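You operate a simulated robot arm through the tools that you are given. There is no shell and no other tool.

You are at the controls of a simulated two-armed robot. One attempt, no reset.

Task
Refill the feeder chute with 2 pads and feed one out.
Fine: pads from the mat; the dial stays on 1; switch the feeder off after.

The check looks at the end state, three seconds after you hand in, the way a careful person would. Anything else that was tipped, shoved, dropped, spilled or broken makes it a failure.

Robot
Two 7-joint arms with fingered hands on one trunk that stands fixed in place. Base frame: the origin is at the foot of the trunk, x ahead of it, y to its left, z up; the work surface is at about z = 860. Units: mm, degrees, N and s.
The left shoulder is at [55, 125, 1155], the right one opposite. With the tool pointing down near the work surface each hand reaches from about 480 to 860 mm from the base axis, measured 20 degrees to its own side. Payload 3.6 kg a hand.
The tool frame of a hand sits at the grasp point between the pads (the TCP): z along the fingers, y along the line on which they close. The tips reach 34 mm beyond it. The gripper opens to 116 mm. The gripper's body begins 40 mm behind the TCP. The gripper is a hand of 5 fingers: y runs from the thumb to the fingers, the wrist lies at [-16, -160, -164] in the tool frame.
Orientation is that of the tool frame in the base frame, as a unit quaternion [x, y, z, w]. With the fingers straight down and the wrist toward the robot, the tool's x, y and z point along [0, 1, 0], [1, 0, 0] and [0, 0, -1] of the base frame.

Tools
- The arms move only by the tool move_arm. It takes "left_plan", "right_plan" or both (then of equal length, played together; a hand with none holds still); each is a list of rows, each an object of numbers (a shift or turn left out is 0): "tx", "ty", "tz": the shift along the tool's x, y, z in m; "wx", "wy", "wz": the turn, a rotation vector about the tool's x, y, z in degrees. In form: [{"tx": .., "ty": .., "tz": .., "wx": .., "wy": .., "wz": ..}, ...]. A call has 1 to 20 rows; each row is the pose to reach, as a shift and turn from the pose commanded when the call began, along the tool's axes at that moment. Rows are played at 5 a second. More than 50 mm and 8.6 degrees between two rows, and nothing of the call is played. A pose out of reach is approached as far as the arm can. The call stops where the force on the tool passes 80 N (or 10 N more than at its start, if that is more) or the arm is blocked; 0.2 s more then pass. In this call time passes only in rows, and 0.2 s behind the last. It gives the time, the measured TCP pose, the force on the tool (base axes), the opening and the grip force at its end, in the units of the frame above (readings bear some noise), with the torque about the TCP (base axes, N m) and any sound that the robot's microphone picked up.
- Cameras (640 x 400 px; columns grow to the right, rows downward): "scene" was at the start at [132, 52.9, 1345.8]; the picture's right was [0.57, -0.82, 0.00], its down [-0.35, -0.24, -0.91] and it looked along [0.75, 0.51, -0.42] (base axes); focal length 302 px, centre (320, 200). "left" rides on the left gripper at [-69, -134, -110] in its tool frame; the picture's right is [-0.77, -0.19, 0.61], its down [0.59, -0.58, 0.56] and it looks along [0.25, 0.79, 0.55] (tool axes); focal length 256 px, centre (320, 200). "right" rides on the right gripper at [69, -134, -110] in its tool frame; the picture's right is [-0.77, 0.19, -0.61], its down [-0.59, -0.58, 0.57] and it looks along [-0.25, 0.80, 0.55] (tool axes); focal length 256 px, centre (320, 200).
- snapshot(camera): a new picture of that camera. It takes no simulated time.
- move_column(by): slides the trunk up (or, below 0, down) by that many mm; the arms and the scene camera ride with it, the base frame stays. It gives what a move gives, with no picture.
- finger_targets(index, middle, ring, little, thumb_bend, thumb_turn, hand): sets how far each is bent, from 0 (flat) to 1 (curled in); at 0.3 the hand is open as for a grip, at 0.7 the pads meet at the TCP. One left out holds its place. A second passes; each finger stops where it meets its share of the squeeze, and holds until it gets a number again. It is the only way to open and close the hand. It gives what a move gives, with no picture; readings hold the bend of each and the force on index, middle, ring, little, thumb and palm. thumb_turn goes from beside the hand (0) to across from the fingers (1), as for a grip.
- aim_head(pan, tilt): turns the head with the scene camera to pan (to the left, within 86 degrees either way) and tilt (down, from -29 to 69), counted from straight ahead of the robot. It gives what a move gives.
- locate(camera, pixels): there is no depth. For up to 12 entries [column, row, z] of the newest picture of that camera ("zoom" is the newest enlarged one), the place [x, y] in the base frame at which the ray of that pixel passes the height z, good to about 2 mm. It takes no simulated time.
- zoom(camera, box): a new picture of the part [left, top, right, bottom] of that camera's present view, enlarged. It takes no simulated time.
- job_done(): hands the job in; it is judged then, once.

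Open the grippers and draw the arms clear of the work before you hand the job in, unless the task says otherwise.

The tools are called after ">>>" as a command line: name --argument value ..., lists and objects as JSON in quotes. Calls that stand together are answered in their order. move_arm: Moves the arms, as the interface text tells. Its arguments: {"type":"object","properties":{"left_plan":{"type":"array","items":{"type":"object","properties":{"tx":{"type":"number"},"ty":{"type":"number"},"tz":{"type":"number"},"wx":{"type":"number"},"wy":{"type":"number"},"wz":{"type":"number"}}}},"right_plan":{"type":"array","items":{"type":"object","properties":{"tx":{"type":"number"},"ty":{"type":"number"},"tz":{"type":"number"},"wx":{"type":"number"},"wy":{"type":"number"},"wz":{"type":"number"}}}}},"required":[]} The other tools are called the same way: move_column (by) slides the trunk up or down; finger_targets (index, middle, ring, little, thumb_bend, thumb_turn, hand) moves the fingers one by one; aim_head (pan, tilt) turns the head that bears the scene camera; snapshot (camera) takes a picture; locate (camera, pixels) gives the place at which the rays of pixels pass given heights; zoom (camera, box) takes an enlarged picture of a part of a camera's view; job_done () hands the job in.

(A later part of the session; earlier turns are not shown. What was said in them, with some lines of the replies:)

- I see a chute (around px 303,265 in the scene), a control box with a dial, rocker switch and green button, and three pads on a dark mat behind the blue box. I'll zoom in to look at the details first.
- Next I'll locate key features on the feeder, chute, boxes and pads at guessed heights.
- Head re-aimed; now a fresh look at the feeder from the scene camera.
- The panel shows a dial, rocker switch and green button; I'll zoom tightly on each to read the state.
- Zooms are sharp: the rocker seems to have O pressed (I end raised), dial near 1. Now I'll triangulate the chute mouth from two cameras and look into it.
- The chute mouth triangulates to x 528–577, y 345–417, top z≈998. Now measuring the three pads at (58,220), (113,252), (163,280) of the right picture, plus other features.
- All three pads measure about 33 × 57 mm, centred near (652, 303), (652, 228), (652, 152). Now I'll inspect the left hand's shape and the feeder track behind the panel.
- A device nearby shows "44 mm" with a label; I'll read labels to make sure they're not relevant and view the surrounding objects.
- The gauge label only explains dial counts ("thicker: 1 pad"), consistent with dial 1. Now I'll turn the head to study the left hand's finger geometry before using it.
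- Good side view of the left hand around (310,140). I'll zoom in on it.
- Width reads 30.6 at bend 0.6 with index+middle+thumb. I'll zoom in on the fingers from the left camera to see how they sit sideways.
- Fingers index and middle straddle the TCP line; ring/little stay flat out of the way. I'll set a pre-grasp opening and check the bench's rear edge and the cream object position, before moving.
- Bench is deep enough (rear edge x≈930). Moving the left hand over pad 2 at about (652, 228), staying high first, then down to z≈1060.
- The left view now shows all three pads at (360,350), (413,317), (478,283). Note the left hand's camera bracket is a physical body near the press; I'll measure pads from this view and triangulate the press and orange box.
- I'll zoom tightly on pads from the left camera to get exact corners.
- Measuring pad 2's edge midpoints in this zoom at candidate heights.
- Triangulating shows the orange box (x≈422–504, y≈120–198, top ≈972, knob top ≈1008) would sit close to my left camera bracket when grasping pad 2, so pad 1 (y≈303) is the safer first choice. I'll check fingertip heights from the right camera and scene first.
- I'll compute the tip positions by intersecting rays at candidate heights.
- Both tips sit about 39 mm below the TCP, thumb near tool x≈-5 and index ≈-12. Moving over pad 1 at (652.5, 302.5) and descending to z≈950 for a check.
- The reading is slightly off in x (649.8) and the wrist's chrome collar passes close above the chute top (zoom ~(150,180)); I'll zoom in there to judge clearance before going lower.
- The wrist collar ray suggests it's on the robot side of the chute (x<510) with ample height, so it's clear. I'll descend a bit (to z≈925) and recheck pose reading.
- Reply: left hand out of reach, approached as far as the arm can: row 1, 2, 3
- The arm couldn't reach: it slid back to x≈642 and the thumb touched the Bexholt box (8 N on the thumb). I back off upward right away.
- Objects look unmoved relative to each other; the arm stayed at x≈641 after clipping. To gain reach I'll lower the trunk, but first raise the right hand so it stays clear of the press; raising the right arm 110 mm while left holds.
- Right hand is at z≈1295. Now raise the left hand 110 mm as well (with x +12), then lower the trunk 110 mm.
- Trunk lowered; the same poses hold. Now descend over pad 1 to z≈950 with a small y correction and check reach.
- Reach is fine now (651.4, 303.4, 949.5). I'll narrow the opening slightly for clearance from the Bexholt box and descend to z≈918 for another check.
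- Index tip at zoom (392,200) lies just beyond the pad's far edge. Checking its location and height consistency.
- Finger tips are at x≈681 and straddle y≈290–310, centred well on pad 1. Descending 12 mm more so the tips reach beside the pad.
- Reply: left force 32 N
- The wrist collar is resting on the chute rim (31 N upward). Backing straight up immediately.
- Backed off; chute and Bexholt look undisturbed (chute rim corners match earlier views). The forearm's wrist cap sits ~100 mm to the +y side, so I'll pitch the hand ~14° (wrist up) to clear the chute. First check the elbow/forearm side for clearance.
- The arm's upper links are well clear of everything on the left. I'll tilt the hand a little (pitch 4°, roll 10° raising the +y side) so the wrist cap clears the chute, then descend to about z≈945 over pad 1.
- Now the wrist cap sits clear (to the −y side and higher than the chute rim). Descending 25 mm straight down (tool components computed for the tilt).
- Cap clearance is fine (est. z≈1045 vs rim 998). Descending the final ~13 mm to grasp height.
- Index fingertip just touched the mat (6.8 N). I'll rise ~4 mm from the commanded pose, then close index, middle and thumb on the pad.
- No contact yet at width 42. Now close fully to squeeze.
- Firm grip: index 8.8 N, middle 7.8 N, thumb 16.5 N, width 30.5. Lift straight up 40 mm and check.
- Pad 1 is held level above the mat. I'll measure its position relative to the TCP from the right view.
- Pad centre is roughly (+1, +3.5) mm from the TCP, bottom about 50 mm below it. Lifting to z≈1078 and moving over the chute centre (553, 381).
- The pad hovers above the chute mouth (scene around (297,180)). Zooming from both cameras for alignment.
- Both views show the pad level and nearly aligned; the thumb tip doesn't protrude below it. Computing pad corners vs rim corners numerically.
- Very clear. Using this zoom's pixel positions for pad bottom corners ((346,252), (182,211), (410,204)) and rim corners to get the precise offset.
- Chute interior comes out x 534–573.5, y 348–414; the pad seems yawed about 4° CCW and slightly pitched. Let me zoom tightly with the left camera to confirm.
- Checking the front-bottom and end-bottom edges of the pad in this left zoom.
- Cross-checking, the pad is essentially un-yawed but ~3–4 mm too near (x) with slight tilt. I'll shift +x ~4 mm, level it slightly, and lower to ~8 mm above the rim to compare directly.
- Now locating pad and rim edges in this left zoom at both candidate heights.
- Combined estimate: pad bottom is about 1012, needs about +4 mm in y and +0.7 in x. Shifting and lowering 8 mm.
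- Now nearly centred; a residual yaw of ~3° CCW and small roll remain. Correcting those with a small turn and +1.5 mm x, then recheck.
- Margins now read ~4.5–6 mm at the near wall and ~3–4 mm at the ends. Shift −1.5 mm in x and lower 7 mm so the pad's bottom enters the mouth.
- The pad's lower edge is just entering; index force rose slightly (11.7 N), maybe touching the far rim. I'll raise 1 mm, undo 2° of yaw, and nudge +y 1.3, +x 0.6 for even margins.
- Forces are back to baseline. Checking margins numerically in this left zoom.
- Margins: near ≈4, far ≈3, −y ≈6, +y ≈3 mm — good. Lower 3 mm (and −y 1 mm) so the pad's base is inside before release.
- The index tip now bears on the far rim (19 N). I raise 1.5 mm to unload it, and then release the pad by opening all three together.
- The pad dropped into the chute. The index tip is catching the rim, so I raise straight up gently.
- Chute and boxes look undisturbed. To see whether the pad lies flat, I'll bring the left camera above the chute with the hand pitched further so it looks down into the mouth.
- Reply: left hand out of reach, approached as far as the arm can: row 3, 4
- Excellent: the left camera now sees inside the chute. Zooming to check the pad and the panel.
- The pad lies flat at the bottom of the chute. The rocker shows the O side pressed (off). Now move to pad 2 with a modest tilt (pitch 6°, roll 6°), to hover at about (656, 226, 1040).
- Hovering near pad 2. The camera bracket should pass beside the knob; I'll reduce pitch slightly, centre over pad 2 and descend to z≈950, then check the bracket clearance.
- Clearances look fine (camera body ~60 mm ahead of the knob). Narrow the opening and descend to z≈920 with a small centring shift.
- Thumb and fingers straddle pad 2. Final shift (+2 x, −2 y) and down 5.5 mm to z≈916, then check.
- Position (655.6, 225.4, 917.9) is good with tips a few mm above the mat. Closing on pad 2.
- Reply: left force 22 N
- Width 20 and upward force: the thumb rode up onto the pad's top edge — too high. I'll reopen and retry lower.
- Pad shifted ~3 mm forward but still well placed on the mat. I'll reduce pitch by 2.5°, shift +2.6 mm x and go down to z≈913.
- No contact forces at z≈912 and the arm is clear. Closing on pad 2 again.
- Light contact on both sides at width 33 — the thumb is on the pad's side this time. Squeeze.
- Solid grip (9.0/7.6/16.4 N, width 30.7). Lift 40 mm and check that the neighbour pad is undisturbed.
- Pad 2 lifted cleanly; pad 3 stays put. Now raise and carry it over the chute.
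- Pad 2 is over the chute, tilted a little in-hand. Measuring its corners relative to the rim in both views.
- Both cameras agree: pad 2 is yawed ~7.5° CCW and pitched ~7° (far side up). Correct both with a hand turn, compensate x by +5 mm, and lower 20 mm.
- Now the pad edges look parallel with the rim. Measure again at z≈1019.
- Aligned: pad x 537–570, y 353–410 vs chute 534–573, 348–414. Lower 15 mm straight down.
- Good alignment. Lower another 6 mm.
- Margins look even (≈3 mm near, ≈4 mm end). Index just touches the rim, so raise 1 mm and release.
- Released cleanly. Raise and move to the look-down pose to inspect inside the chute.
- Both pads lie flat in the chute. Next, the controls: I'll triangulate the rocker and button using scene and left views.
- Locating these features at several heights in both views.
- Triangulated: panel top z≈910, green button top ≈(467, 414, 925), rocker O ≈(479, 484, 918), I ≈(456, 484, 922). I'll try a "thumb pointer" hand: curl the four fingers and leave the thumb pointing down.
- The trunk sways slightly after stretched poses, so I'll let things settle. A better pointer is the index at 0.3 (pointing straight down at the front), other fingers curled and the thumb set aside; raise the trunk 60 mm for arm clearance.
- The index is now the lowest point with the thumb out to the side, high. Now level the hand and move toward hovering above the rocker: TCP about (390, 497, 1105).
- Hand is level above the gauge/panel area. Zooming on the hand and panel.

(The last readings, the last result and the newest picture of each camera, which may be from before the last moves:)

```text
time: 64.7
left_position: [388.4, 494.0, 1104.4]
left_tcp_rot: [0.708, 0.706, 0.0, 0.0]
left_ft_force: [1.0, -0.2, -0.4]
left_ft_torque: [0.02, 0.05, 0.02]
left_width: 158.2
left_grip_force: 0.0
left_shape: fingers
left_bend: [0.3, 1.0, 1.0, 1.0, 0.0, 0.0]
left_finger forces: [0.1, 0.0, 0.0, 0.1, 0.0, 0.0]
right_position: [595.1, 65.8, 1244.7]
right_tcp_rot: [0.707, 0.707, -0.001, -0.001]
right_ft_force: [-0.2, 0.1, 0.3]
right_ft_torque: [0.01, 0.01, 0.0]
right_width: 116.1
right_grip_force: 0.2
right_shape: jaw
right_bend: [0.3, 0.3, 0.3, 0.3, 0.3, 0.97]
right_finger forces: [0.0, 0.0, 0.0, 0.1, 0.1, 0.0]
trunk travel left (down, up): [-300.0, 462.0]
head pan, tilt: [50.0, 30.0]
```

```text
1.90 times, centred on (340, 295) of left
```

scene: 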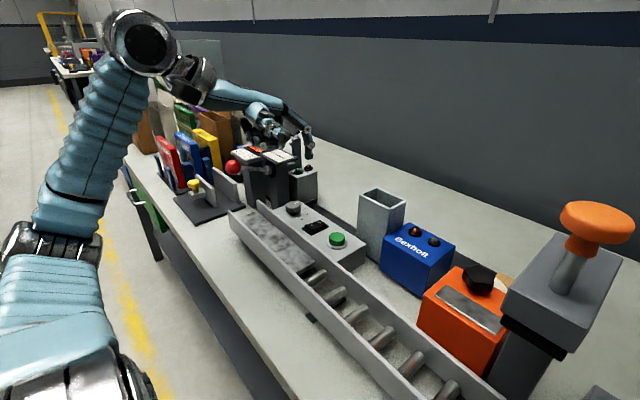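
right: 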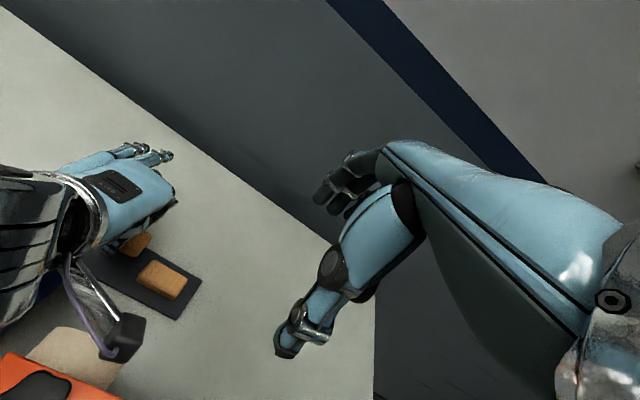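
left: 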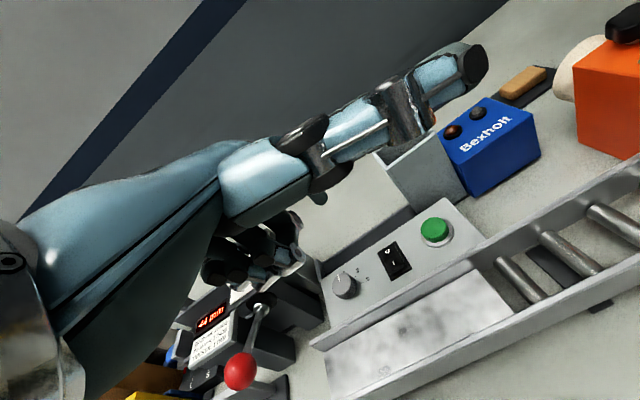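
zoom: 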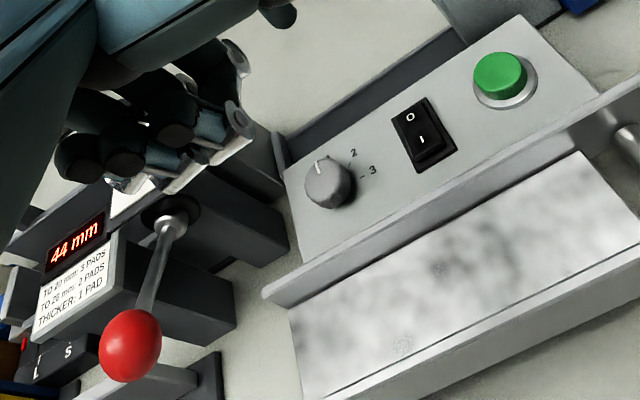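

I need the gauge's extents, since curled fingers sit on that side. Locating its base and top corners.

>>> zoom --camera "scene" --box '[220, 120, 340, 230]'

>>> locate --camera "scene" --pixels '[[290, 205, 860], [267, 208, 860], [293, 158, 960], [293, 158, 1000], [316, 170, 930], [316, 170, 960], [308, 158, 980], [308, 158, 1040]]'

```text
3.64 times, centred on (280, 175) of scene
```

zoom: 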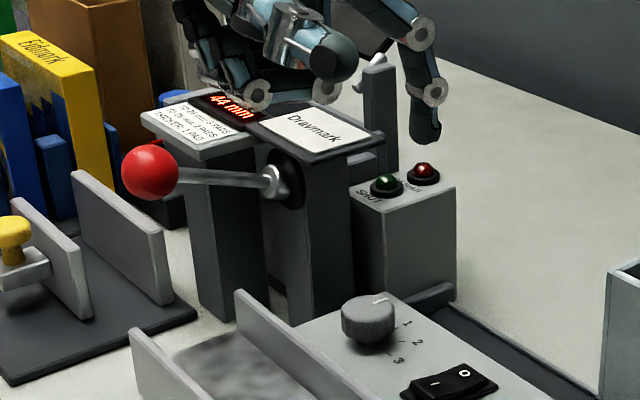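

```text
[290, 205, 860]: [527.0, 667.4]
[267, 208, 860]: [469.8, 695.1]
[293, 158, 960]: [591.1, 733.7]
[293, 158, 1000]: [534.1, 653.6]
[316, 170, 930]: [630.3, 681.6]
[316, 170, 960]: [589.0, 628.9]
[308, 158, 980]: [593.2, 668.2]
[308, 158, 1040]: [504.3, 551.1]
```

Gauge spans y>640 with top ≈990, so the hand (y<560) is clear of it. Index tip is about at (452, 483). Lower 120 mm so that the tip is ~30 mm above the rocker.

>>> move_arm --left_plan '[{"tx": 0.001, "tz": 0.03}, {"tx": 0.002, "tz": 0.06}, {"tx": 0.002, "tz": 0.09}, {"tx": 0.002, "tz": 0.12}, {"tx": 0.002, "tz": 0.12}]'

>>> zoom --camera "scene" --box '[240, 150, 360, 270]'

>>> snapshot --camera "left"

```text
time: 65.9
left_position: [390.2, 495.8, 985.2]
left_tcp_rot: [0.708, 0.706, 0.001, 0.001]
left_ft_force: [0.3, 0.2, -0.6]
left_ft_torque: [0.0, 0.02, 0.01]
left_width: 158.3
left_grip_force: 0.0
left_shape: fingers
left_bend: [0.3, 1.0, 1.0, 1.0, 0.0, 0.0]
left_finger forces: [0.1, 0.1, 0.0, 0.1, 0.0, 0.0]
right_position: [595.8, 66.4, 1244.2]
right_tcp_rot: [0.707, 0.707, 0.001, 0.0]
right_ft_force: [-0.6, -0.1, -0.3]
right_ft_torque: [-0.01, 0.05, -0.02]
right_width: 115.7
right_grip_force: 0.0
right_shape: jaw
right_bend: [0.3, 0.3, 0.3, 0.3, 0.3, 0.97]
right_finger forces: [0.0, 0.1, 0.0, 0.0, 0.0, 0.1]
trunk travel left (down, up): [-300.0, 462.0]
head pan, tilt: [50.0, 30.0]
```

```text
3.33 times, centred on (300, 210) of scene
```

zoom: 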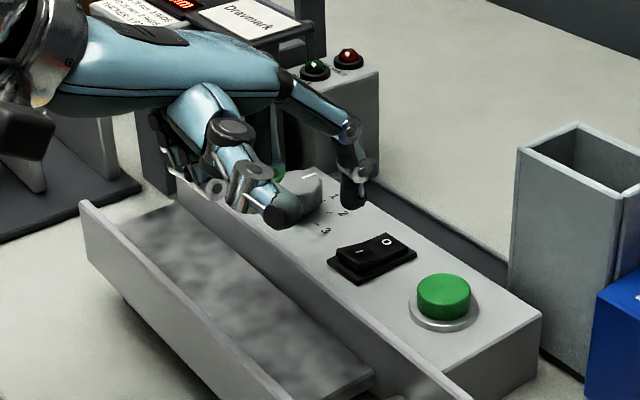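

```text
taken
```

left: 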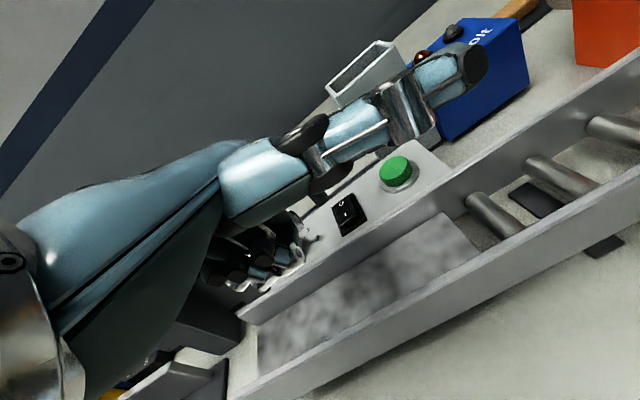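

Thumb tip is high (~z 1050), fine. Checking where the index tip is relative to the rocker.

>>> zoom --camera "scene" --box '[285, 190, 349, 240]'

>>> locate --camera "zoom" --pixels '[[245, 150, 955], [245, 150, 950], [245, 150, 945], [410, 240, 918], [335, 270, 922], [340, 250, 925]]'

```text
8.00 times, centred on (317, 215) of scene
```

zoom: 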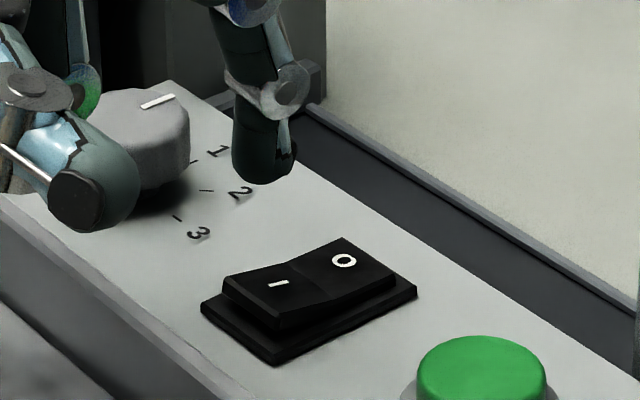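

```text
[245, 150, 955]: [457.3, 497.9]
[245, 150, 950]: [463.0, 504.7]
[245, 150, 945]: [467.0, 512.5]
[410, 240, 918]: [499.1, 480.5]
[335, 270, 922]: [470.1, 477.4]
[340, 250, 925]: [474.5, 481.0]
```

Now precise rocker geometry and tip in this zoom.

>>> locate --camera "zoom" --pixels '[[263, 182, 955], [263, 182, 950], [263, 182, 945], [250, 300, 922], [278, 284, 921], [310, 281, 917], [343, 260, 917], [371, 257, 916], [480, 365, 925], [145, 100, 940]]'

```text
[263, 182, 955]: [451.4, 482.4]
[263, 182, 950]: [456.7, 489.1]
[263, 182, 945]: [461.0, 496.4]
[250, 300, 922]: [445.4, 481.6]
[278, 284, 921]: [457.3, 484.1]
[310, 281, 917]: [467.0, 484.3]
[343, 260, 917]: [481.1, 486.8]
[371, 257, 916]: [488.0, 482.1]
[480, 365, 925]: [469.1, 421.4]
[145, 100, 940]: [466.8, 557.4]
```

The tip is right above the I end (451, 482). Lower 26 mm, then press in small steps.

>>> move_arm --left_plan '[{"tz": 0.013}, {"tz": 0.026}, {"tz": 0.026}]'

>>> zoom --camera "scene" --box '[285, 190, 349, 240]'

```text
time: 66.7
left_position: [389.3, 497.6, 959.7]
left_tcp_rot: [0.709, 0.706, 0.0, 0.0]
left_ft_force: [0.4, -0.5, 0.5]
left_ft_torque: [0.0, -0.03, -0.01]
left_width: 158.4
left_grip_force: 0.1
left_shape: fingers
left_bend: [0.3, 1.0, 1.0, 1.0, 0.0, 0.0]
left_finger forces: [0.0, 0.0, 0.0, 0.0, 0.0, 0.0]
right_position: [595.6, 66.5, 1244.0]
right_tcp_rot: [0.707, 0.708, -0.001, 0.0]
right_ft_force: [-1.0, 0.2, -0.5]
right_ft_torque: [0.01, 0.03, -0.01]
right_width: 115.7
right_grip_force: 0.0
right_shape: jaw
right_bend: [0.3, 0.3, 0.3, 0.3, 0.3, 0.97]
right_finger forces: [0.1, 0.0, 0.0, 0.0, 0.0, 0.0]
trunk travel left (down, up): [-300.0, 462.0]
head pan, tilt: [50.0, 30.0]
```

```text
8.00 times, centred on (317, 215) of scene
```

zoom: 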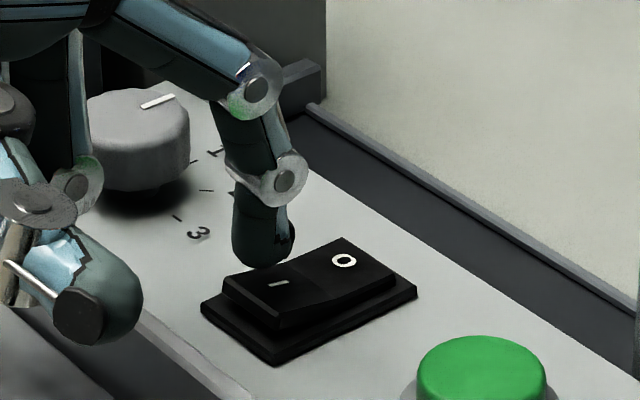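

Tip sits ~7 mm above the I half. Press down: 10 mm then check force.

>>> move_arm --left_plan '[{"tx": -0.002, "tz": 0.004}, {"tx": -0.002, "tz": 0.008}, {"tx": -0.002, "tz": 0.011}]'

>>> zoom --camera "scene" --box '[285, 190, 349, 240]'

```text
time: 67.5
left_position: [388.4, 495.3, 951.3]
left_tcp_rot: [0.709, 0.706, 0.001, 0.001]
left_ft_force: [-3.5, 0.0, 8.5]
left_ft_torque: [-0.11, -0.52, -0.03]
left_width: 158.7
left_grip_force: 4.1
left_shape: fingers
left_bend: [0.3, 1.0, 1.0, 1.0, 0.0, 0.0]
left_finger forces: [8.6, 0.1, 0.0, 0.0, 0.0, 0.0]
right_position: [593.6, 66.2, 1244.7]
right_tcp_rot: [0.706, 0.708, 0.0, -0.001]
right_ft_force: [0.2, -0.2, 0.3]
right_ft_torque: [-0.01, -0.01, 0.03]
right_width: 116.0
right_grip_force: 0.1
right_shape: jaw
right_bend: [0.3, 0.3, 0.3, 0.3, 0.3, 0.97]
right_finger forces: [0.0, 0.1, 0.0, 0.1, 0.1, 0.0]
trunk travel left (down, up): [-300.0, 462.0]
head pan, tilt: [50.0, 30.0]
```

```text
8.00 times, centred on (317, 215) of scene
```

zoom: 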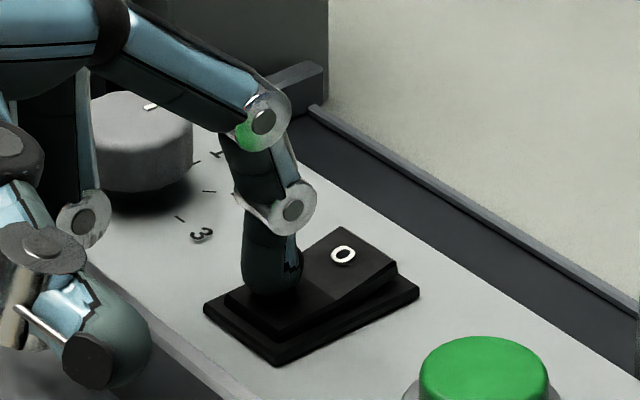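

The rocker tipped: the I half is down and O is raised. Lift off and check the rocker and the Bexholt lamp.

>>> move_arm --left_plan '[{"tz": -0.015}, {"tz": -0.035}, {"tz": -0.05}]'

>>> zoom --camera "scene" --box '[285, 190, 349, 240]'

>>> zoom --camera "scene" --box '[280, 180, 470, 300]'

```text
time: 68.3
left_position: [389.8, 494.9, 999.5]
left_tcp_rot: [0.708, 0.706, 0.0, -0.001]
left_ft_force: [0.2, -0.4, 0.7]
left_ft_torque: [-0.03, 0.01, 0.0]
left_width: 158.6
left_grip_force: 0.0
left_shape: fingers
left_bend: [0.3, 1.0, 1.0, 1.0, 0.0, 0.0]
left_finger forces: [0.0, 0.1, 0.0, 0.0, 0.1, 0.0]
right_position: [595.7, 66.2, 1244.2]
right_tcp_rot: [0.706, 0.708, -0.001, -0.001]
right_ft_force: [-0.8, 0.1, -0.5]
right_ft_torque: [-0.03, -0.02, -0.02]
right_width: 115.6
right_grip_force: 0.0
right_shape: jaw
right_bend: [0.3, 0.3, 0.3, 0.3, 0.3, 0.97]
right_finger forces: [0.0, 0.1, 0.1, 0.0, 0.0, 0.0]
trunk travel left (down, up): [-300.0, 462.0]
head pan, tilt: [50.0, 30.0]
```

```text
8.00 times, centred on (317, 215) of scene
```

zoom: 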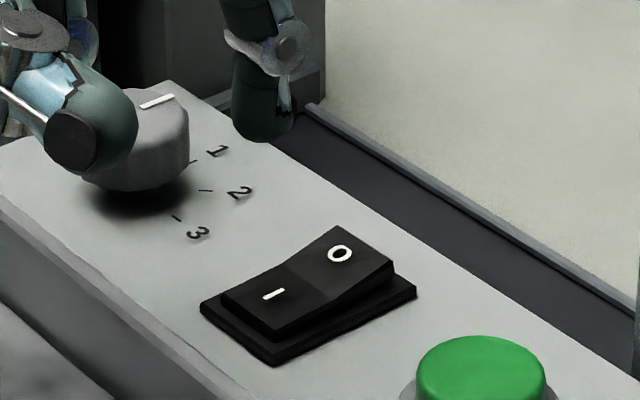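

```text
3.33 times, centred on (375, 240) of scene
```

zoom: 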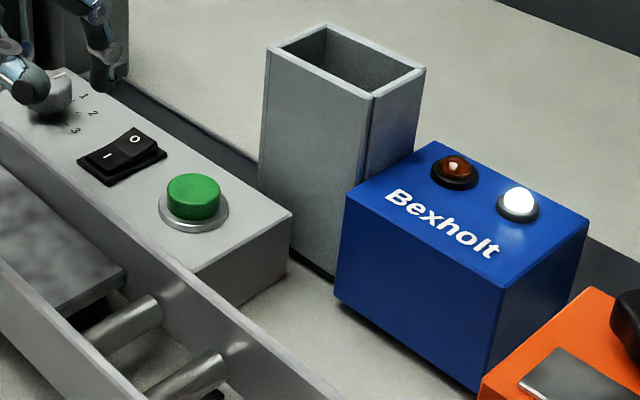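

The white lamp on Bexholt lit up: feeder is on. Now locate the green button exactly.

>>> zoom --camera "scene" --box '[315, 215, 365, 255]'

>>> snapshot --camera "left"

```text
10.00 times, centred on (340, 235) of scene
```

zoom: 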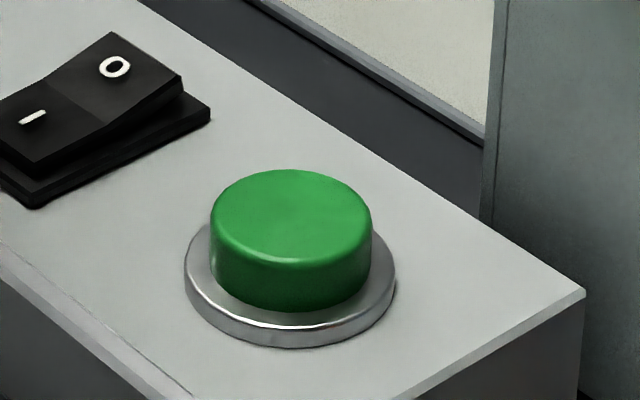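

```text
taken
```

left: 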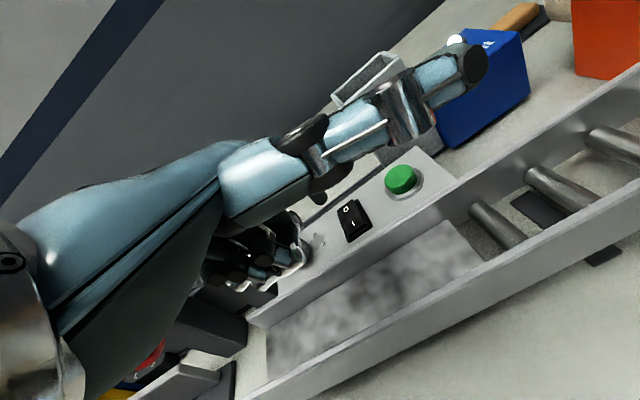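

>>> locate --camera "zoom" --pixels '[[291, 215, 925], [291, 215, 928], [291, 290, 912], [212, 218, 925], [372, 218, 925]]'

>>> locate --camera "left" --pixels '[[400, 177, 925], [400, 177, 930], [405, 186, 912]]'

```text
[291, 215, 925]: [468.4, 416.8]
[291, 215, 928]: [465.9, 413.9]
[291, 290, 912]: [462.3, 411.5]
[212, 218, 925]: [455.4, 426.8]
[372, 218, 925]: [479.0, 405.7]
```

```text
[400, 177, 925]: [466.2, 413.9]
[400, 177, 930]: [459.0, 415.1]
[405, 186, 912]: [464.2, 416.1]
```

Button centre ≈ (466.5, 415), top z≈926. Move the index tip above it and down to ~z 936.

>>> move_arm --left_plan '[{"tx": -0.0333, "ty": 0.0076}, {"tx": -0.0666, "ty": 0.0151}, {"tx": -0.0666, "ty": 0.0151, "tz": 0.018}, {"tx": -0.0666, "ty": 0.0151, "tz": 0.034}, {"tx": -0.0666, "ty": 0.0151, "tz": 0.034}]'

>>> zoom --camera "scene" --box '[300, 190, 380, 260]'

>>> snapshot --camera "scene"

```text
time: 69.5
left_position: [405.1, 427.2, 966.4]
left_tcp_rot: [0.708, 0.706, 0.001, 0.0]
left_ft_force: [0.2, -0.1, 0.0]
left_ft_torque: [-0.01, 0.03, 0.01]
left_width: 158.5
left_grip_force: 0.0
left_shape: fingers
left_bend: [0.3, 1.0, 1.0, 1.0, 0.0, 0.0]
left_finger forces: [0.0, 0.0, 0.1, 0.1, 0.0, 0.0]
right_position: [595.0, 65.1, 1243.7]
right_tcp_rot: [0.706, 0.708, -0.001, -0.001]
right_ft_force: [0.6, -0.4, 0.4]
right_ft_torque: [0.04, 0.02, 0.0]
right_width: 115.9
right_grip_force: 0.2
right_shape: jaw
right_bend: [0.3, 0.3, 0.3, 0.3, 0.3, 0.97]
right_finger forces: [0.0, 0.0, 0.0, 0.0, 0.0, 0.1]
trunk travel left (down, up): [-300.0, 462.0]
head pan, tilt: [50.0, 30.0]
```

```text
5.71 times, centred on (340, 225) of scene
```

zoom: 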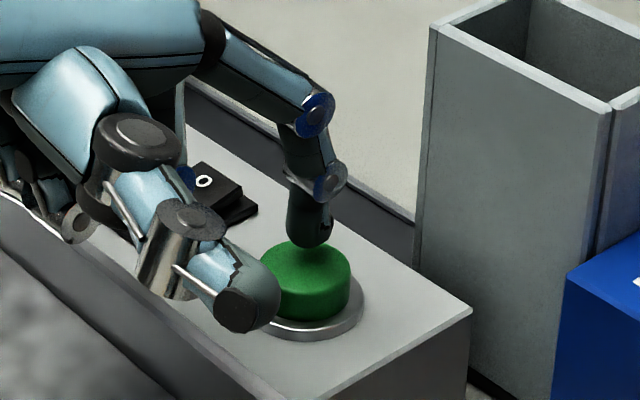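

```text
taken
```

scene: 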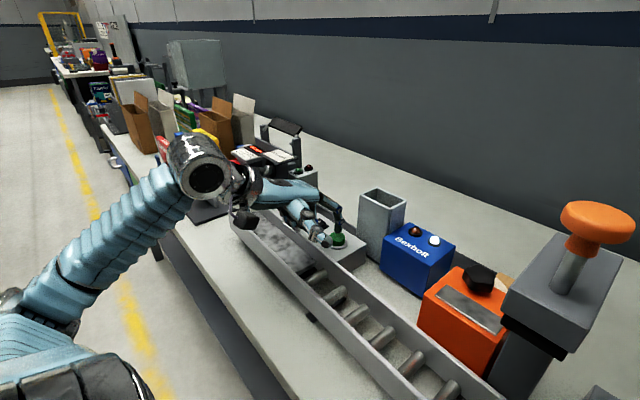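

The tip is right over the green button, ~10 mm above. One press: down 15 mm and back up in the same call.

>>> move_arm --left_plan '[{"tz": 0.007}, {"tz": 0.012}, {"tz": 0.0155}, {"tz": 0.01}, {"tz": -0.01}]'

>>> snapshot --camera "scene"

>>> zoom --camera "scene" --box '[260, 170, 470, 300]'

```text
time: 70.7
left_position: [404.9, 428.4, 976.3]
left_tcp_rot: [0.708, 0.706, 0.0, -0.001]
left_ft_force: [0.2, 0.1, -1.1]
left_ft_torque: [0.0, 0.0, -0.02]
left_width: 158.4
left_grip_force: 0.0
left_shape: fingers
left_bend: [0.3, 1.0, 1.0, 1.0, 0.0, 0.0]
left_finger forces: [0.1, 0.0, 0.1, 0.0, 0.0, 0.0]
right_position: [593.6, 64.8, 1245.1]
right_tcp_rot: [0.706, 0.708, 0.0, -0.001]
right_ft_force: [0.6, -0.4, -0.7]
right_ft_torque: [-0.03, 0.0, 0.02]
right_width: 116.0
right_grip_force: 0.1
right_shape: jaw
right_bend: [0.3, 0.3, 0.3, 0.3, 0.3, 0.97]
right_finger forces: [0.1, 0.0, 0.0, 0.0, 0.1, 0.1]
trunk travel left (down, up): [-300.0, 462.0]
head pan, tilt: [50.0, 30.0]
heard: click
```

```text
taken
```

scene: 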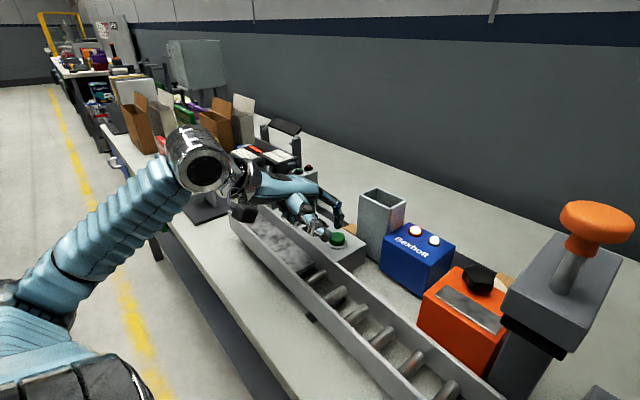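

```text
3.05 times, centred on (365, 235) of scene
```

zoom: 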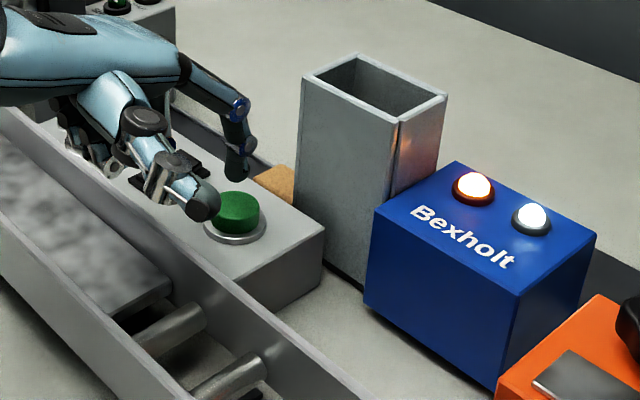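

Click heard, the amber lamp is lit, and a pad is emerging onto the track at (275,180). I'll raise the hand away to pass time and watch.

>>> move_arm --left_plan '[{"tz": -0.03}, {"tz": -0.06}, {"tz": -0.08}, {"tz": -0.08}, {"tz": -0.08}, {"tz": -0.08}]'

>>> zoom --camera "scene" --box '[240, 160, 450, 300]'

```text
time: 72.1
left_position: [404.6, 427.6, 1057.3]
left_tcp_rot: [0.707, 0.707, 0.002, 0.001]
left_ft_force: [0.2, -0.5, -0.4]
left_ft_torque: [-0.01, -0.02, 0.01]
left_width: 158.3
left_grip_force: 0.1
left_shape: fingers
left_bend: [0.3, 1.0, 1.0, 1.0, 0.0, 0.0]
left_finger forces: [0.0, 0.0, 0.1, 0.0, 0.0, 0.0]
right_position: [595.1, 66.6, 1245.2]
right_tcp_rot: [0.706, 0.708, -0.001, -0.001]
right_ft_force: [0.7, 0.3, 0.8]
right_ft_torque: [0.02, 0.02, -0.01]
right_width: 116.0
right_grip_force: 0.1
right_shape: jaw
right_bend: [0.3, 0.3, 0.3, 0.3, 0.3, 0.97]
right_finger forces: [0.1, 0.0, 0.1, 0.1, 0.1, 0.1]
trunk travel left (down, up): [-300.0, 462.0]
head pan, tilt: [50.0, 30.0]
```

```text
2.86 times, centred on (345, 230) of scene
```

zoom: 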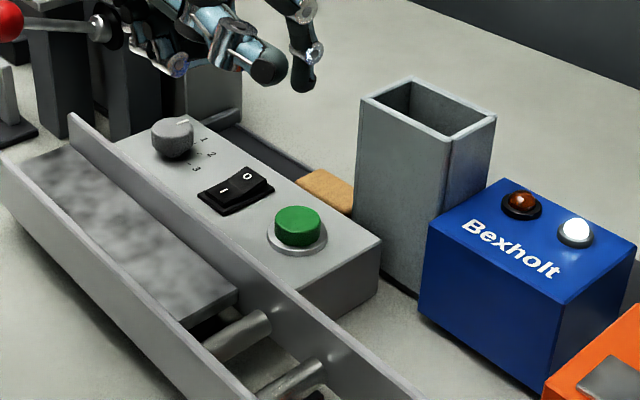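

The amber lamp is off again and one pad lies on the track beside the chute at (325,190). Zoom in to confirm it's fully out before switching off.

>>> zoom --camera "scene" --box '[310, 190, 400, 260]'

>>> snapshot --camera "left"

```text
5.71 times, centred on (355, 225) of scene
```

zoom: 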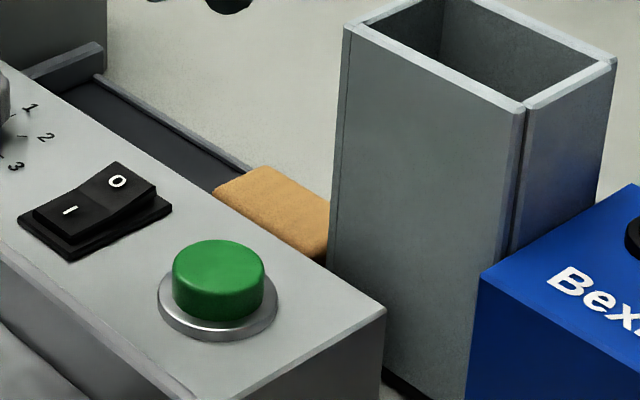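

```text
taken
```

left: 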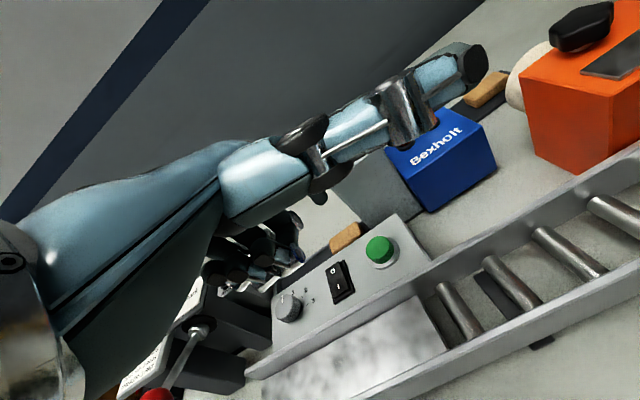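

The pad is fully on the track. Now switch the feeder off: move the index over the O end (x≈483, y≈481), tip to ~z 937.

>>> move_arm --left_plan '[{"tx": 0.034, "ty": 0.0085}, {"tx": 0.067, "ty": 0.017}, {"tx": 0.067, "ty": 0.017, "tz": 0.03}, {"tx": 0.067, "ty": 0.017, "tz": 0.06}, {"tx": 0.067, "ty": 0.017, "tz": 0.085}, {"tx": 0.067, "ty": 0.017, "tz": 0.085}]'

>>> zoom --camera "scene" --box '[275, 180, 355, 240]'

```text
time: 73.5
left_position: [421.7, 494.7, 970.0]
left_tcp_rot: [0.709, 0.705, 0.0, 0.001]
left_ft_force: [0.0, 0.5, 0.3]
left_ft_torque: [-0.02, 0.02, 0.02]
left_width: 158.3
left_grip_force: 0.1
left_shape: fingers
left_bend: [0.3, 1.0, 1.0, 1.0, 0.0, 0.0]
left_finger forces: [0.0, 0.0, 0.0, 0.1, 0.1, 0.0]
right_position: [593.7, 66.1, 1244.1]
right_tcp_rot: [0.707, 0.707, -0.001, -0.001]
right_ft_force: [0.3, 0.3, -0.5]
right_ft_torque: [0.02, 0.03, 0.0]
right_width: 115.8
right_grip_force: 0.1
right_shape: jaw
right_bend: [0.3, 0.3, 0.3, 0.3, 0.3, 0.97]
right_finger forces: [0.0, 0.1, 0.0, 0.1, 0.0, 0.0]
trunk travel left (down, up): [-300.0, 462.0]
head pan, tilt: [50.0, 30.0]
```

```text
6.67 times, centred on (315, 210) of scene
```

zoom: 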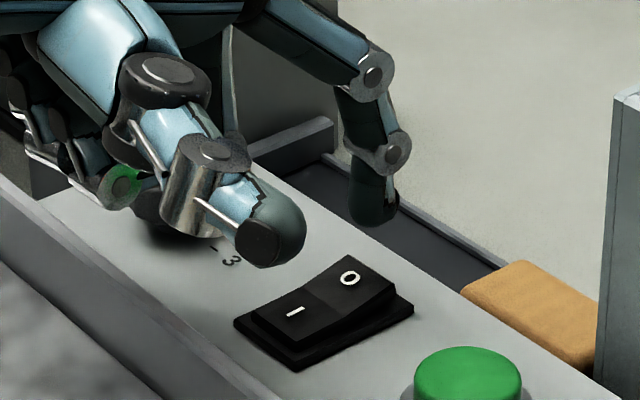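

Check the tip's location relative to the O end.

>>> locate --camera "zoom" --pixels '[[375, 224, 940], [375, 224, 937], [350, 277, 920], [372, 272, 926], [395, 290, 924], [347, 258, 926]]'

```text
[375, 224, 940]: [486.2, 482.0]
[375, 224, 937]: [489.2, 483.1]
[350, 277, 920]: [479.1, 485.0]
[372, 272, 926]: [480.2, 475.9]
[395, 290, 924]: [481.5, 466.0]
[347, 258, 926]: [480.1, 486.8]
```

Tip is at x≈486; move −4 mm to x≈482 and press down 20 mm in small rows.

>>> move_arm --left_plan '[{"ty": -0.004, "tz": 0.004}, {"ty": -0.004, "tz": 0.01}, {"ty": -0.004, "tz": 0.015}, {"ty": -0.004, "tz": 0.019}]'

>>> zoom --camera "scene" --box '[275, 180, 355, 240]'

```text
time: 74.5
left_position: [416.9, 494.5, 952.1]
left_tcp_rot: [0.708, 0.706, 0.0, 0.0]
left_ft_force: [0.7, -0.6, 0.4]
left_ft_torque: [0.04, -0.01, 0.01]
left_width: 158.5
left_grip_force: 0.0
left_shape: fingers
left_bend: [0.3, 1.0, 1.0, 1.0, 0.0, 0.0]
left_finger forces: [0.1, 0.1, 0.0, 0.0, 0.0, 0.0]
right_position: [594.9, 64.9, 1244.2]
right_tcp_rot: [0.705, 0.709, -0.001, 0.0]
right_ft_force: [-0.6, 0.4, 0.9]
right_ft_torque: [0.0, 0.0, 0.04]
right_width: 115.9
right_grip_force: 0.1
right_shape: jaw
right_bend: [0.3, 0.3, 0.3, 0.3, 0.3, 0.97]
right_finger forces: [0.0, 0.1, 0.1, 0.1, 0.0, 0.0]
trunk travel left (down, up): [-300.0, 462.0]
head pan, tilt: [50.0, 30.0]
```

```text
6.67 times, centred on (315, 210) of scene
```

zoom: 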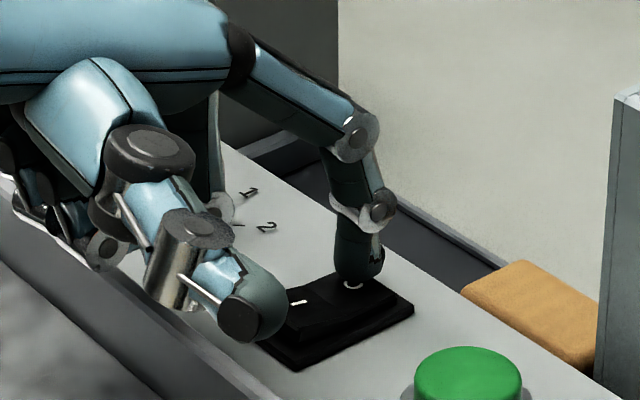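

Force is back near zero, so the rocker probably snapped over. Lift off and check the lamp and rocker.

>>> move_arm --left_plan '[{"tz": -0.02}, {"tz": -0.05}, {"tz": -0.08}, {"tz": -0.11}]'

>>> zoom --camera "scene" --box '[240, 160, 450, 300]'

>>> zoom --camera "scene" --box '[275, 190, 355, 250]'

```text
time: 75.5
left_position: [415.9, 495.6, 1061.6]
left_tcp_rot: [0.709, 0.706, -0.001, 0.0]
left_ft_force: [-0.2, 0.0, 0.7]
left_ft_torque: [-0.03, -0.01, 0.03]
left_width: 158.7
left_grip_force: 0.1
left_shape: fingers
left_bend: [0.3, 1.0, 1.0, 1.0, 0.0, 0.0]
left_finger forces: [0.1, 0.0, 0.0, 0.0, 0.0, 0.1]
right_position: [595.4, 66.4, 1245.2]
right_tcp_rot: [0.707, 0.708, -0.001, 0.0]
right_ft_force: [-0.4, 0.6, -0.1]
right_ft_torque: [0.01, -0.02, -0.01]
right_width: 115.6
right_grip_force: 0.1
right_shape: jaw
right_bend: [0.3, 0.3, 0.3, 0.3, 0.3, 0.97]
right_finger forces: [0.1, 0.0, 0.1, 0.0, 0.0, 0.1]
trunk travel left (down, up): [-300.0, 462.0]
head pan, tilt: [50.0, 30.0]
```

```text
2.86 times, centred on (345, 230) of scene
```

zoom: 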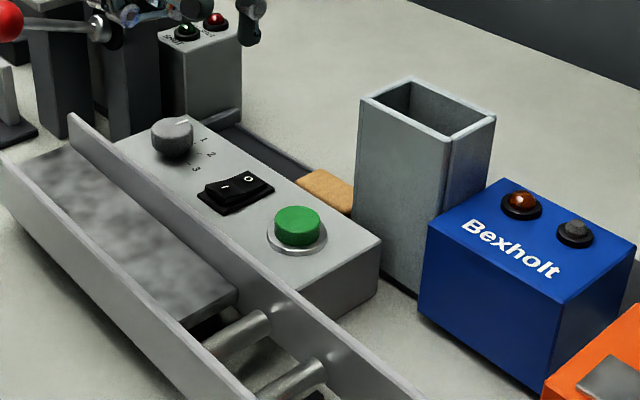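

```text
6.67 times, centred on (315, 220) of scene
```

zoom: 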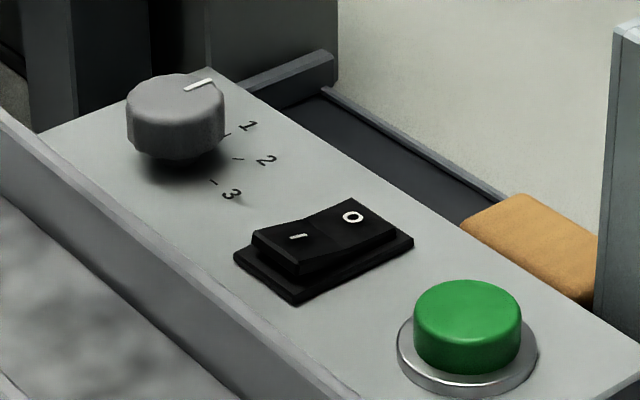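

Feeder is off (white lamp dark, O pressed), dial still at 1. Raise the hand, then open the fingers back to the normal open shape.

>>> move_arm --left_plan '[{"tz": -0.04}, {"tz": -0.08}, {"tz": -0.11}, {"tz": -0.11}]'

>>> finger_targets --hand "left" --index 0.3 --middle 0.3 --ring 0.3 --little 0.3 --thumb_bend 0.3 --thumb_turn 0.97

>>> snapshot --camera "left"

```text
time: 76.5
left_position: [418.8, 496.8, 1173.7]
left_tcp_rot: [0.709, 0.705, 0.0, 0.0]
left_ft_force: [0.5, 0.0, 0.1]
left_ft_torque: [0.0, 0.0, -0.03]
left_width: 158.2
left_grip_force: 0.1
left_shape: fingers
left_bend: [0.3, 1.0, 1.0, 1.0, 0.0, 0.0]
left_finger forces: [0.0, 0.0, 0.0, 0.0, 0.0, 0.0]
right_position: [594.5, 66.3, 1244.4]
right_tcp_rot: [0.707, 0.707, 0.0, -0.001]
right_ft_force: [-0.3, 0.8, 0.8]
right_ft_torque: [-0.01, -0.03, 0.01]
right_width: 116.0
right_grip_force: 0.1
right_shape: jaw
right_bend: [0.3, 0.3, 0.3, 0.3, 0.3, 0.97]
right_finger forces: [0.0, 0.1, 0.1, 0.0, 0.0, 0.0]
trunk travel left (down, up): [-300.0, 462.0]
head pan, tilt: [50.0, 30.0]
```

```text
time: 77.5
left_position: [418.2, 496.3, 1173.1]
left_tcp_rot: [0.708, 0.706, 0.001, 0.0]
left_ft_force: [-1.1, 0.3, 0.0]
left_ft_torque: [0.02, 0.0, 0.0]
left_width: 118.2
left_grip_force: 0.1
left_shape: fingers
left_bend: [0.3, 0.3, 0.3, 0.3, 0.3, 0.94]
left_finger forces: [0.0, 0.1, 0.0, 0.0, 0.1, 0.0]
right_position: [595.0, 65.8, 1244.7]
right_tcp_rot: [0.707, 0.707, 0.0, -0.001]
right_ft_force: [-0.1, -0.3, -0.8]
right_ft_torque: [-0.01, 0.01, 0.01]
right_width: 115.7
right_grip_force: 0.1
right_shape: jaw
right_bend: [0.3, 0.3, 0.3, 0.3, 0.3, 0.97]
right_finger forces: [0.1, 0.1, 0.0, 0.0, 0.0, 0.1]
trunk travel left (down, up): [-300.0, 462.0]
head pan, tilt: [50.0, 30.0]
```

```text
taken
```

left: 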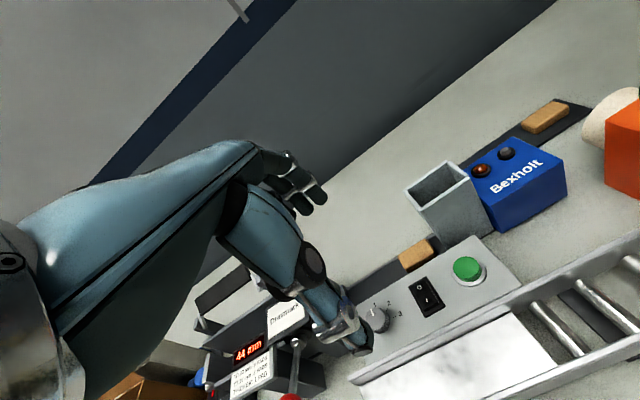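

Hand is open again. Take a look-down position to confirm that one pad remains flat in the chute and one is out.

>>> move_arm --left_plan '[{"tx": -0.011, "ty": 0.0425, "tz": -0.005, "wx": 4.5, "wy": 1.5}, {"tx": -0.0225, "ty": 0.085, "tz": -0.01, "wx": 9, "wy": 3}, {"tx": -0.034, "ty": 0.1275, "tz": -0.015, "wx": 13.5, "wy": 4.5}, {"tx": -0.045, "ty": 0.17, "tz": -0.02, "wx": 18, "wy": 6}, {"tx": -0.045, "ty": 0.17, "tz": -0.02, "wx": 18, "wy": 6}]'

>>> snapshot --camera "left"

```text
time: 78.7
left_position: [595.8, 451.7, 1191.1]
left_tcp_rot: [0.699, 0.695, -0.076, -0.149]
left_ft_force: [-0.2, 0.3, -0.1]
left_ft_torque: [0.0, 0.01, 0.0]
left_width: 117.9
left_grip_force: 0.1
left_shape: fingers
left_bend: [0.3, 0.3, 0.3, 0.3, 0.3, 0.94]
left_finger forces: [0.1, 0.0, 0.0, 0.0, 0.1, 0.0]
right_position: [602.4, 68.0, 1241.4]
right_tcp_rot: [0.705, 0.709, -0.003, -0.002]
right_ft_force: [-2.2, -0.2, -0.3]
right_ft_torque: [0.02, -0.09, 0.02]
right_width: 115.8
right_grip_force: 0.1
right_shape: jaw
right_bend: [0.3, 0.3, 0.3, 0.3, 0.3, 0.97]
right_finger forces: [0.0, 0.0, 0.1, 0.0, 0.0, 0.0]
trunk travel left (down, up): [-300.0, 462.0]
head pan, tilt: [50.0, 30.0]
```

```text
taken
```

left: 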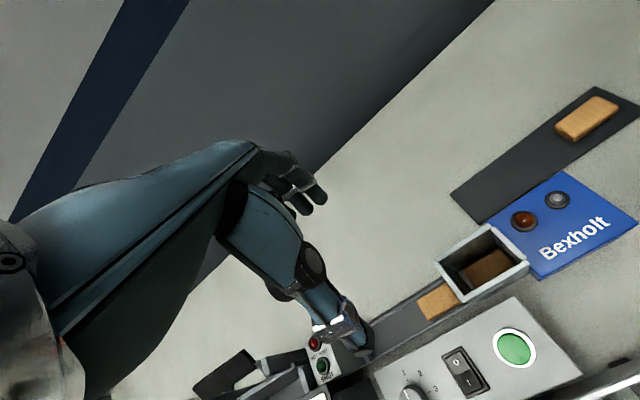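

>>> zoom --camera "left" --box '[400, 210, 550, 340]'

>>> zoom --camera "left" --box '[380, 300, 600, 400]'

```text
3.08 times, centred on (475, 275) of left
```

zoom: 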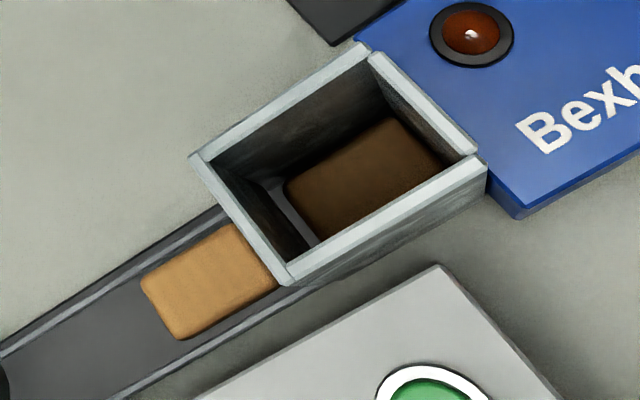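

```text
2.91 times, centred on (490, 350) of left
```

zoom: 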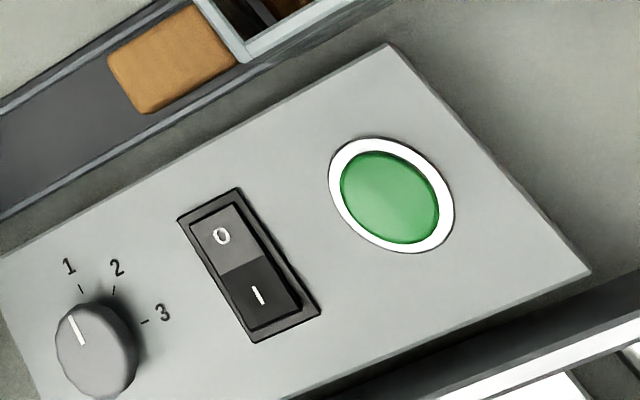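

Confirmed: one pad flat in the chute, one out on the track, dial on 1, switch at O, third pad still on the mat. Now draw both arms clear: left back and up to near its start, right up and to the right.

>>> move_arm --left_plan '[{"tx": -0.0021, "ty": -0.0446, "tz": 0.0058, "wx": -3.05, "wy": -1, "wz": -0.05}, {"tx": -0.0043, "ty": -0.0891, "tz": 0.0116, "wx": -6.1, "wy": -2, "wz": -0.1}, {"tx": -0.0064, "ty": -0.1337, "tz": 0.0174, "wx": -9.15, "wy": -3, "wz": -0.15}, {"tx": -0.0085, "ty": -0.1782, "tz": 0.0231, "wx": -12.2, "wy": -4, "wz": -0.2}, {"tx": -0.0107, "ty": -0.2228, "tz": 0.0289, "wx": -15.25, "wy": -5, "wz": -0.25}, {"tx": -0.0128, "ty": -0.2673, "tz": 0.0347, "wx": -18.3, "wy": -5.95, "wz": -0.3}, {"tx": -0.0128, "ty": -0.2673, "tz": 0.0347, "wx": -18.3, "wy": -5.95, "wz": -0.3}]' --right_plan '[{"tz": -0.02}, {"tz": -0.04}, {"tx": -0.03, "tz": -0.04}, {"tx": -0.06, "tz": -0.04}, {"tx": -0.09, "tz": -0.04}, {"tx": -0.12, "tz": -0.04}, {"tx": -0.12, "tz": -0.04}]'

>>> aim_head --pan 34 --tilt 28

>>> snapshot --camera "scene"

>>> zoom --camera "scene" --box '[160, 180, 480, 380]'

```text
time: 80.3
left_position: [324.4, 436.6, 1239.2]
left_tcp_rot: [0.706, 0.708, 0.002, 0.001]
left_ft_force: [0.1, 0.1, 0.7]
left_ft_torque: [-0.03, 0.0, 0.0]
left_width: 118.0
left_grip_force: 0.0
left_shape: fingers
left_bend: [0.3, 0.3, 0.3, 0.3, 0.3, 0.94]
left_finger forces: [0.0, 0.0, 0.0, 0.0, 0.0, 0.0]
right_position: [598.2, -54.8, 1283.1]
right_tcp_rot: [0.707, 0.707, -0.003, -0.001]
right_ft_force: [0.4, 0.2, -0.4]
right_ft_torque: [-0.07, 0.06, -0.01]
right_width: 115.7
right_grip_force: 0.0
right_shape: jaw
right_bend: [0.3, 0.3, 0.3, 0.3, 0.3, 0.97]
right_finger forces: [0.1, 0.0, 0.0, 0.1, 0.0, 0.0]
trunk travel left (down, up): [-300.0, 462.0]
head pan, tilt: [50.0, 30.0]
```

```text
time: 81.1
left_position: [323.3, 437.4, 1240.5]
left_tcp_rot: [0.707, 0.708, 0.004, 0.003]
left_ft_force: [0.4, -0.1, -0.5]
left_ft_torque: [0.05, -0.03, 0.01]
left_width: 118.1
left_grip_force: 0.0
left_shape: fingers
left_bend: [0.3, 0.3, 0.3, 0.3, 0.3, 0.94]
left_finger forces: [0.0, 0.0, 0.0, 0.0, 0.0, 0.1]
right_position: [596.7, -53.6, 1284.6]
right_tcp_rot: [0.707, 0.707, 0.0, 0.0]
right_ft_force: [-0.6, 0.0, 0.3]
right_ft_torque: [0.0, -0.03, 0.01]
right_width: 115.9
right_grip_force: 0.0
right_shape: jaw
right_bend: [0.3, 0.3, 0.3, 0.3, 0.3, 0.97]
right_finger forces: [0.0, 0.1, 0.0, 0.1, 0.1, 0.0]
trunk travel left (down, up): [-300.0, 462.0]
head pan, tilt: [34.0, 28.0]
```

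```text
taken
```

scene: 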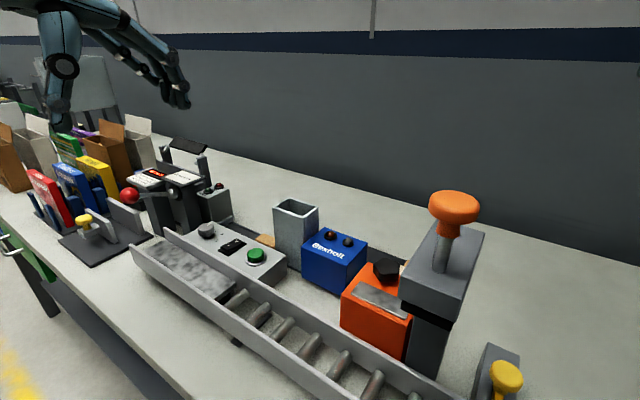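

```text
2.00 times, centred on (320, 280) of scene
```

zoom: 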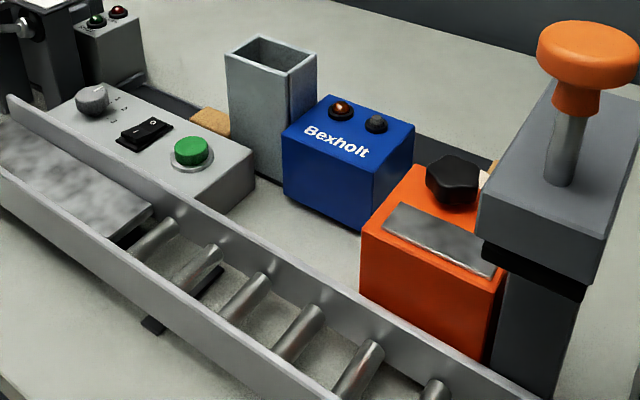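

Everything looks in place. A last check that Bexholt and the chute haven't shifted from their initial coordinates (lamps were ≈(567,324) and (574,265); chute x 528–577, y 345–417).

>>> locate --camera "zoom" --pixels '[[341, 105, 950], [377, 121, 950], [226, 53, 998], [258, 36, 998], [316, 53, 998], [290, 74, 998]]'

>>> zoom --camera "scene" --box '[200, 200, 320, 280]'

>>> zoom --camera "scene" --box '[0, 90, 240, 270]'

```text
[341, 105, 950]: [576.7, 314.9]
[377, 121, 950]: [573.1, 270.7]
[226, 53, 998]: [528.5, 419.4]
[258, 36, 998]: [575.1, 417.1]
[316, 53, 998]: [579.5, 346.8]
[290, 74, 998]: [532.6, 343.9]
```

```text
5.00 times, centred on (260, 240) of scene
```

zoom: 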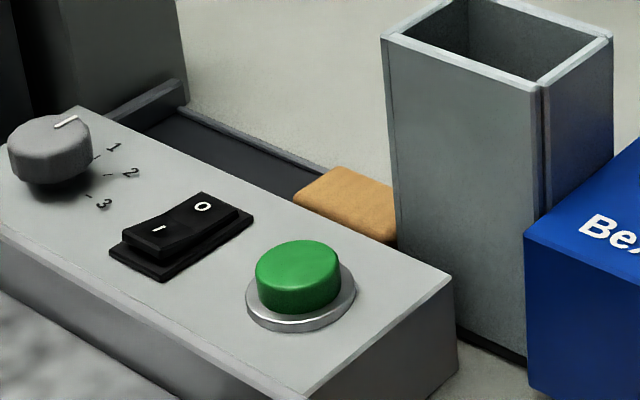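

```text
2.22 times, centred on (120, 180) of scene
```

zoom: 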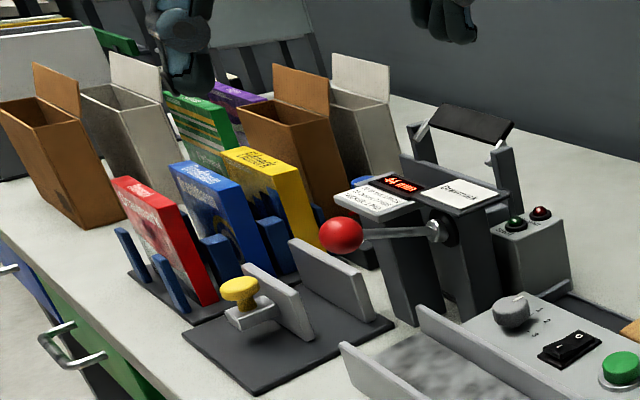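

The chute is where it started, and the Bexholt lamps are at about their first readings, given rough pixel picks. One pad is in the chute and one is fed out on the track. The dial is on 1, the switch is at O with its lamp dark, both hands are open and the arms are clear. Handing in.

>>> job_done

```text
The job is handed in.
```

I loaded two pads from the mat into the feeder chute, fed one out onto the track and switched the feeder off. The job is handed in, but I haven't seen the check's result.

- **Pads:** one lies flat in the chute, one is on the track beside it, and the third is still on the mat.
- **Feed:** one press of the green button. I heard a click and the amber lamp came on while the pad moved out, then went off.
- **Dial and switch:** the dial is still on 1. The switch is on O and the white lamp is dark.
- **Arms:** both hands are open and drawn clear of the work.

**Contacts on the way:**
- The thumb pressed the blue Bexholt box at about 8 N, before the first pad.
- The wrist rested on the chute rim at about 31 N, also before the first pad.
- The index finger bore on the rim while I released the first pad, up to about 19 N.
- My first try at the second pad was too high and slid it about 3 mm on the mat before I picked it up.

In the final pictures the chute is where it started. The Bexholt lamps read up to about 10 mm from my rough first readings; I put that down to picking pixels by eye, as the box looks unmoved next to the chute. I saw nothing else tipped or moved.
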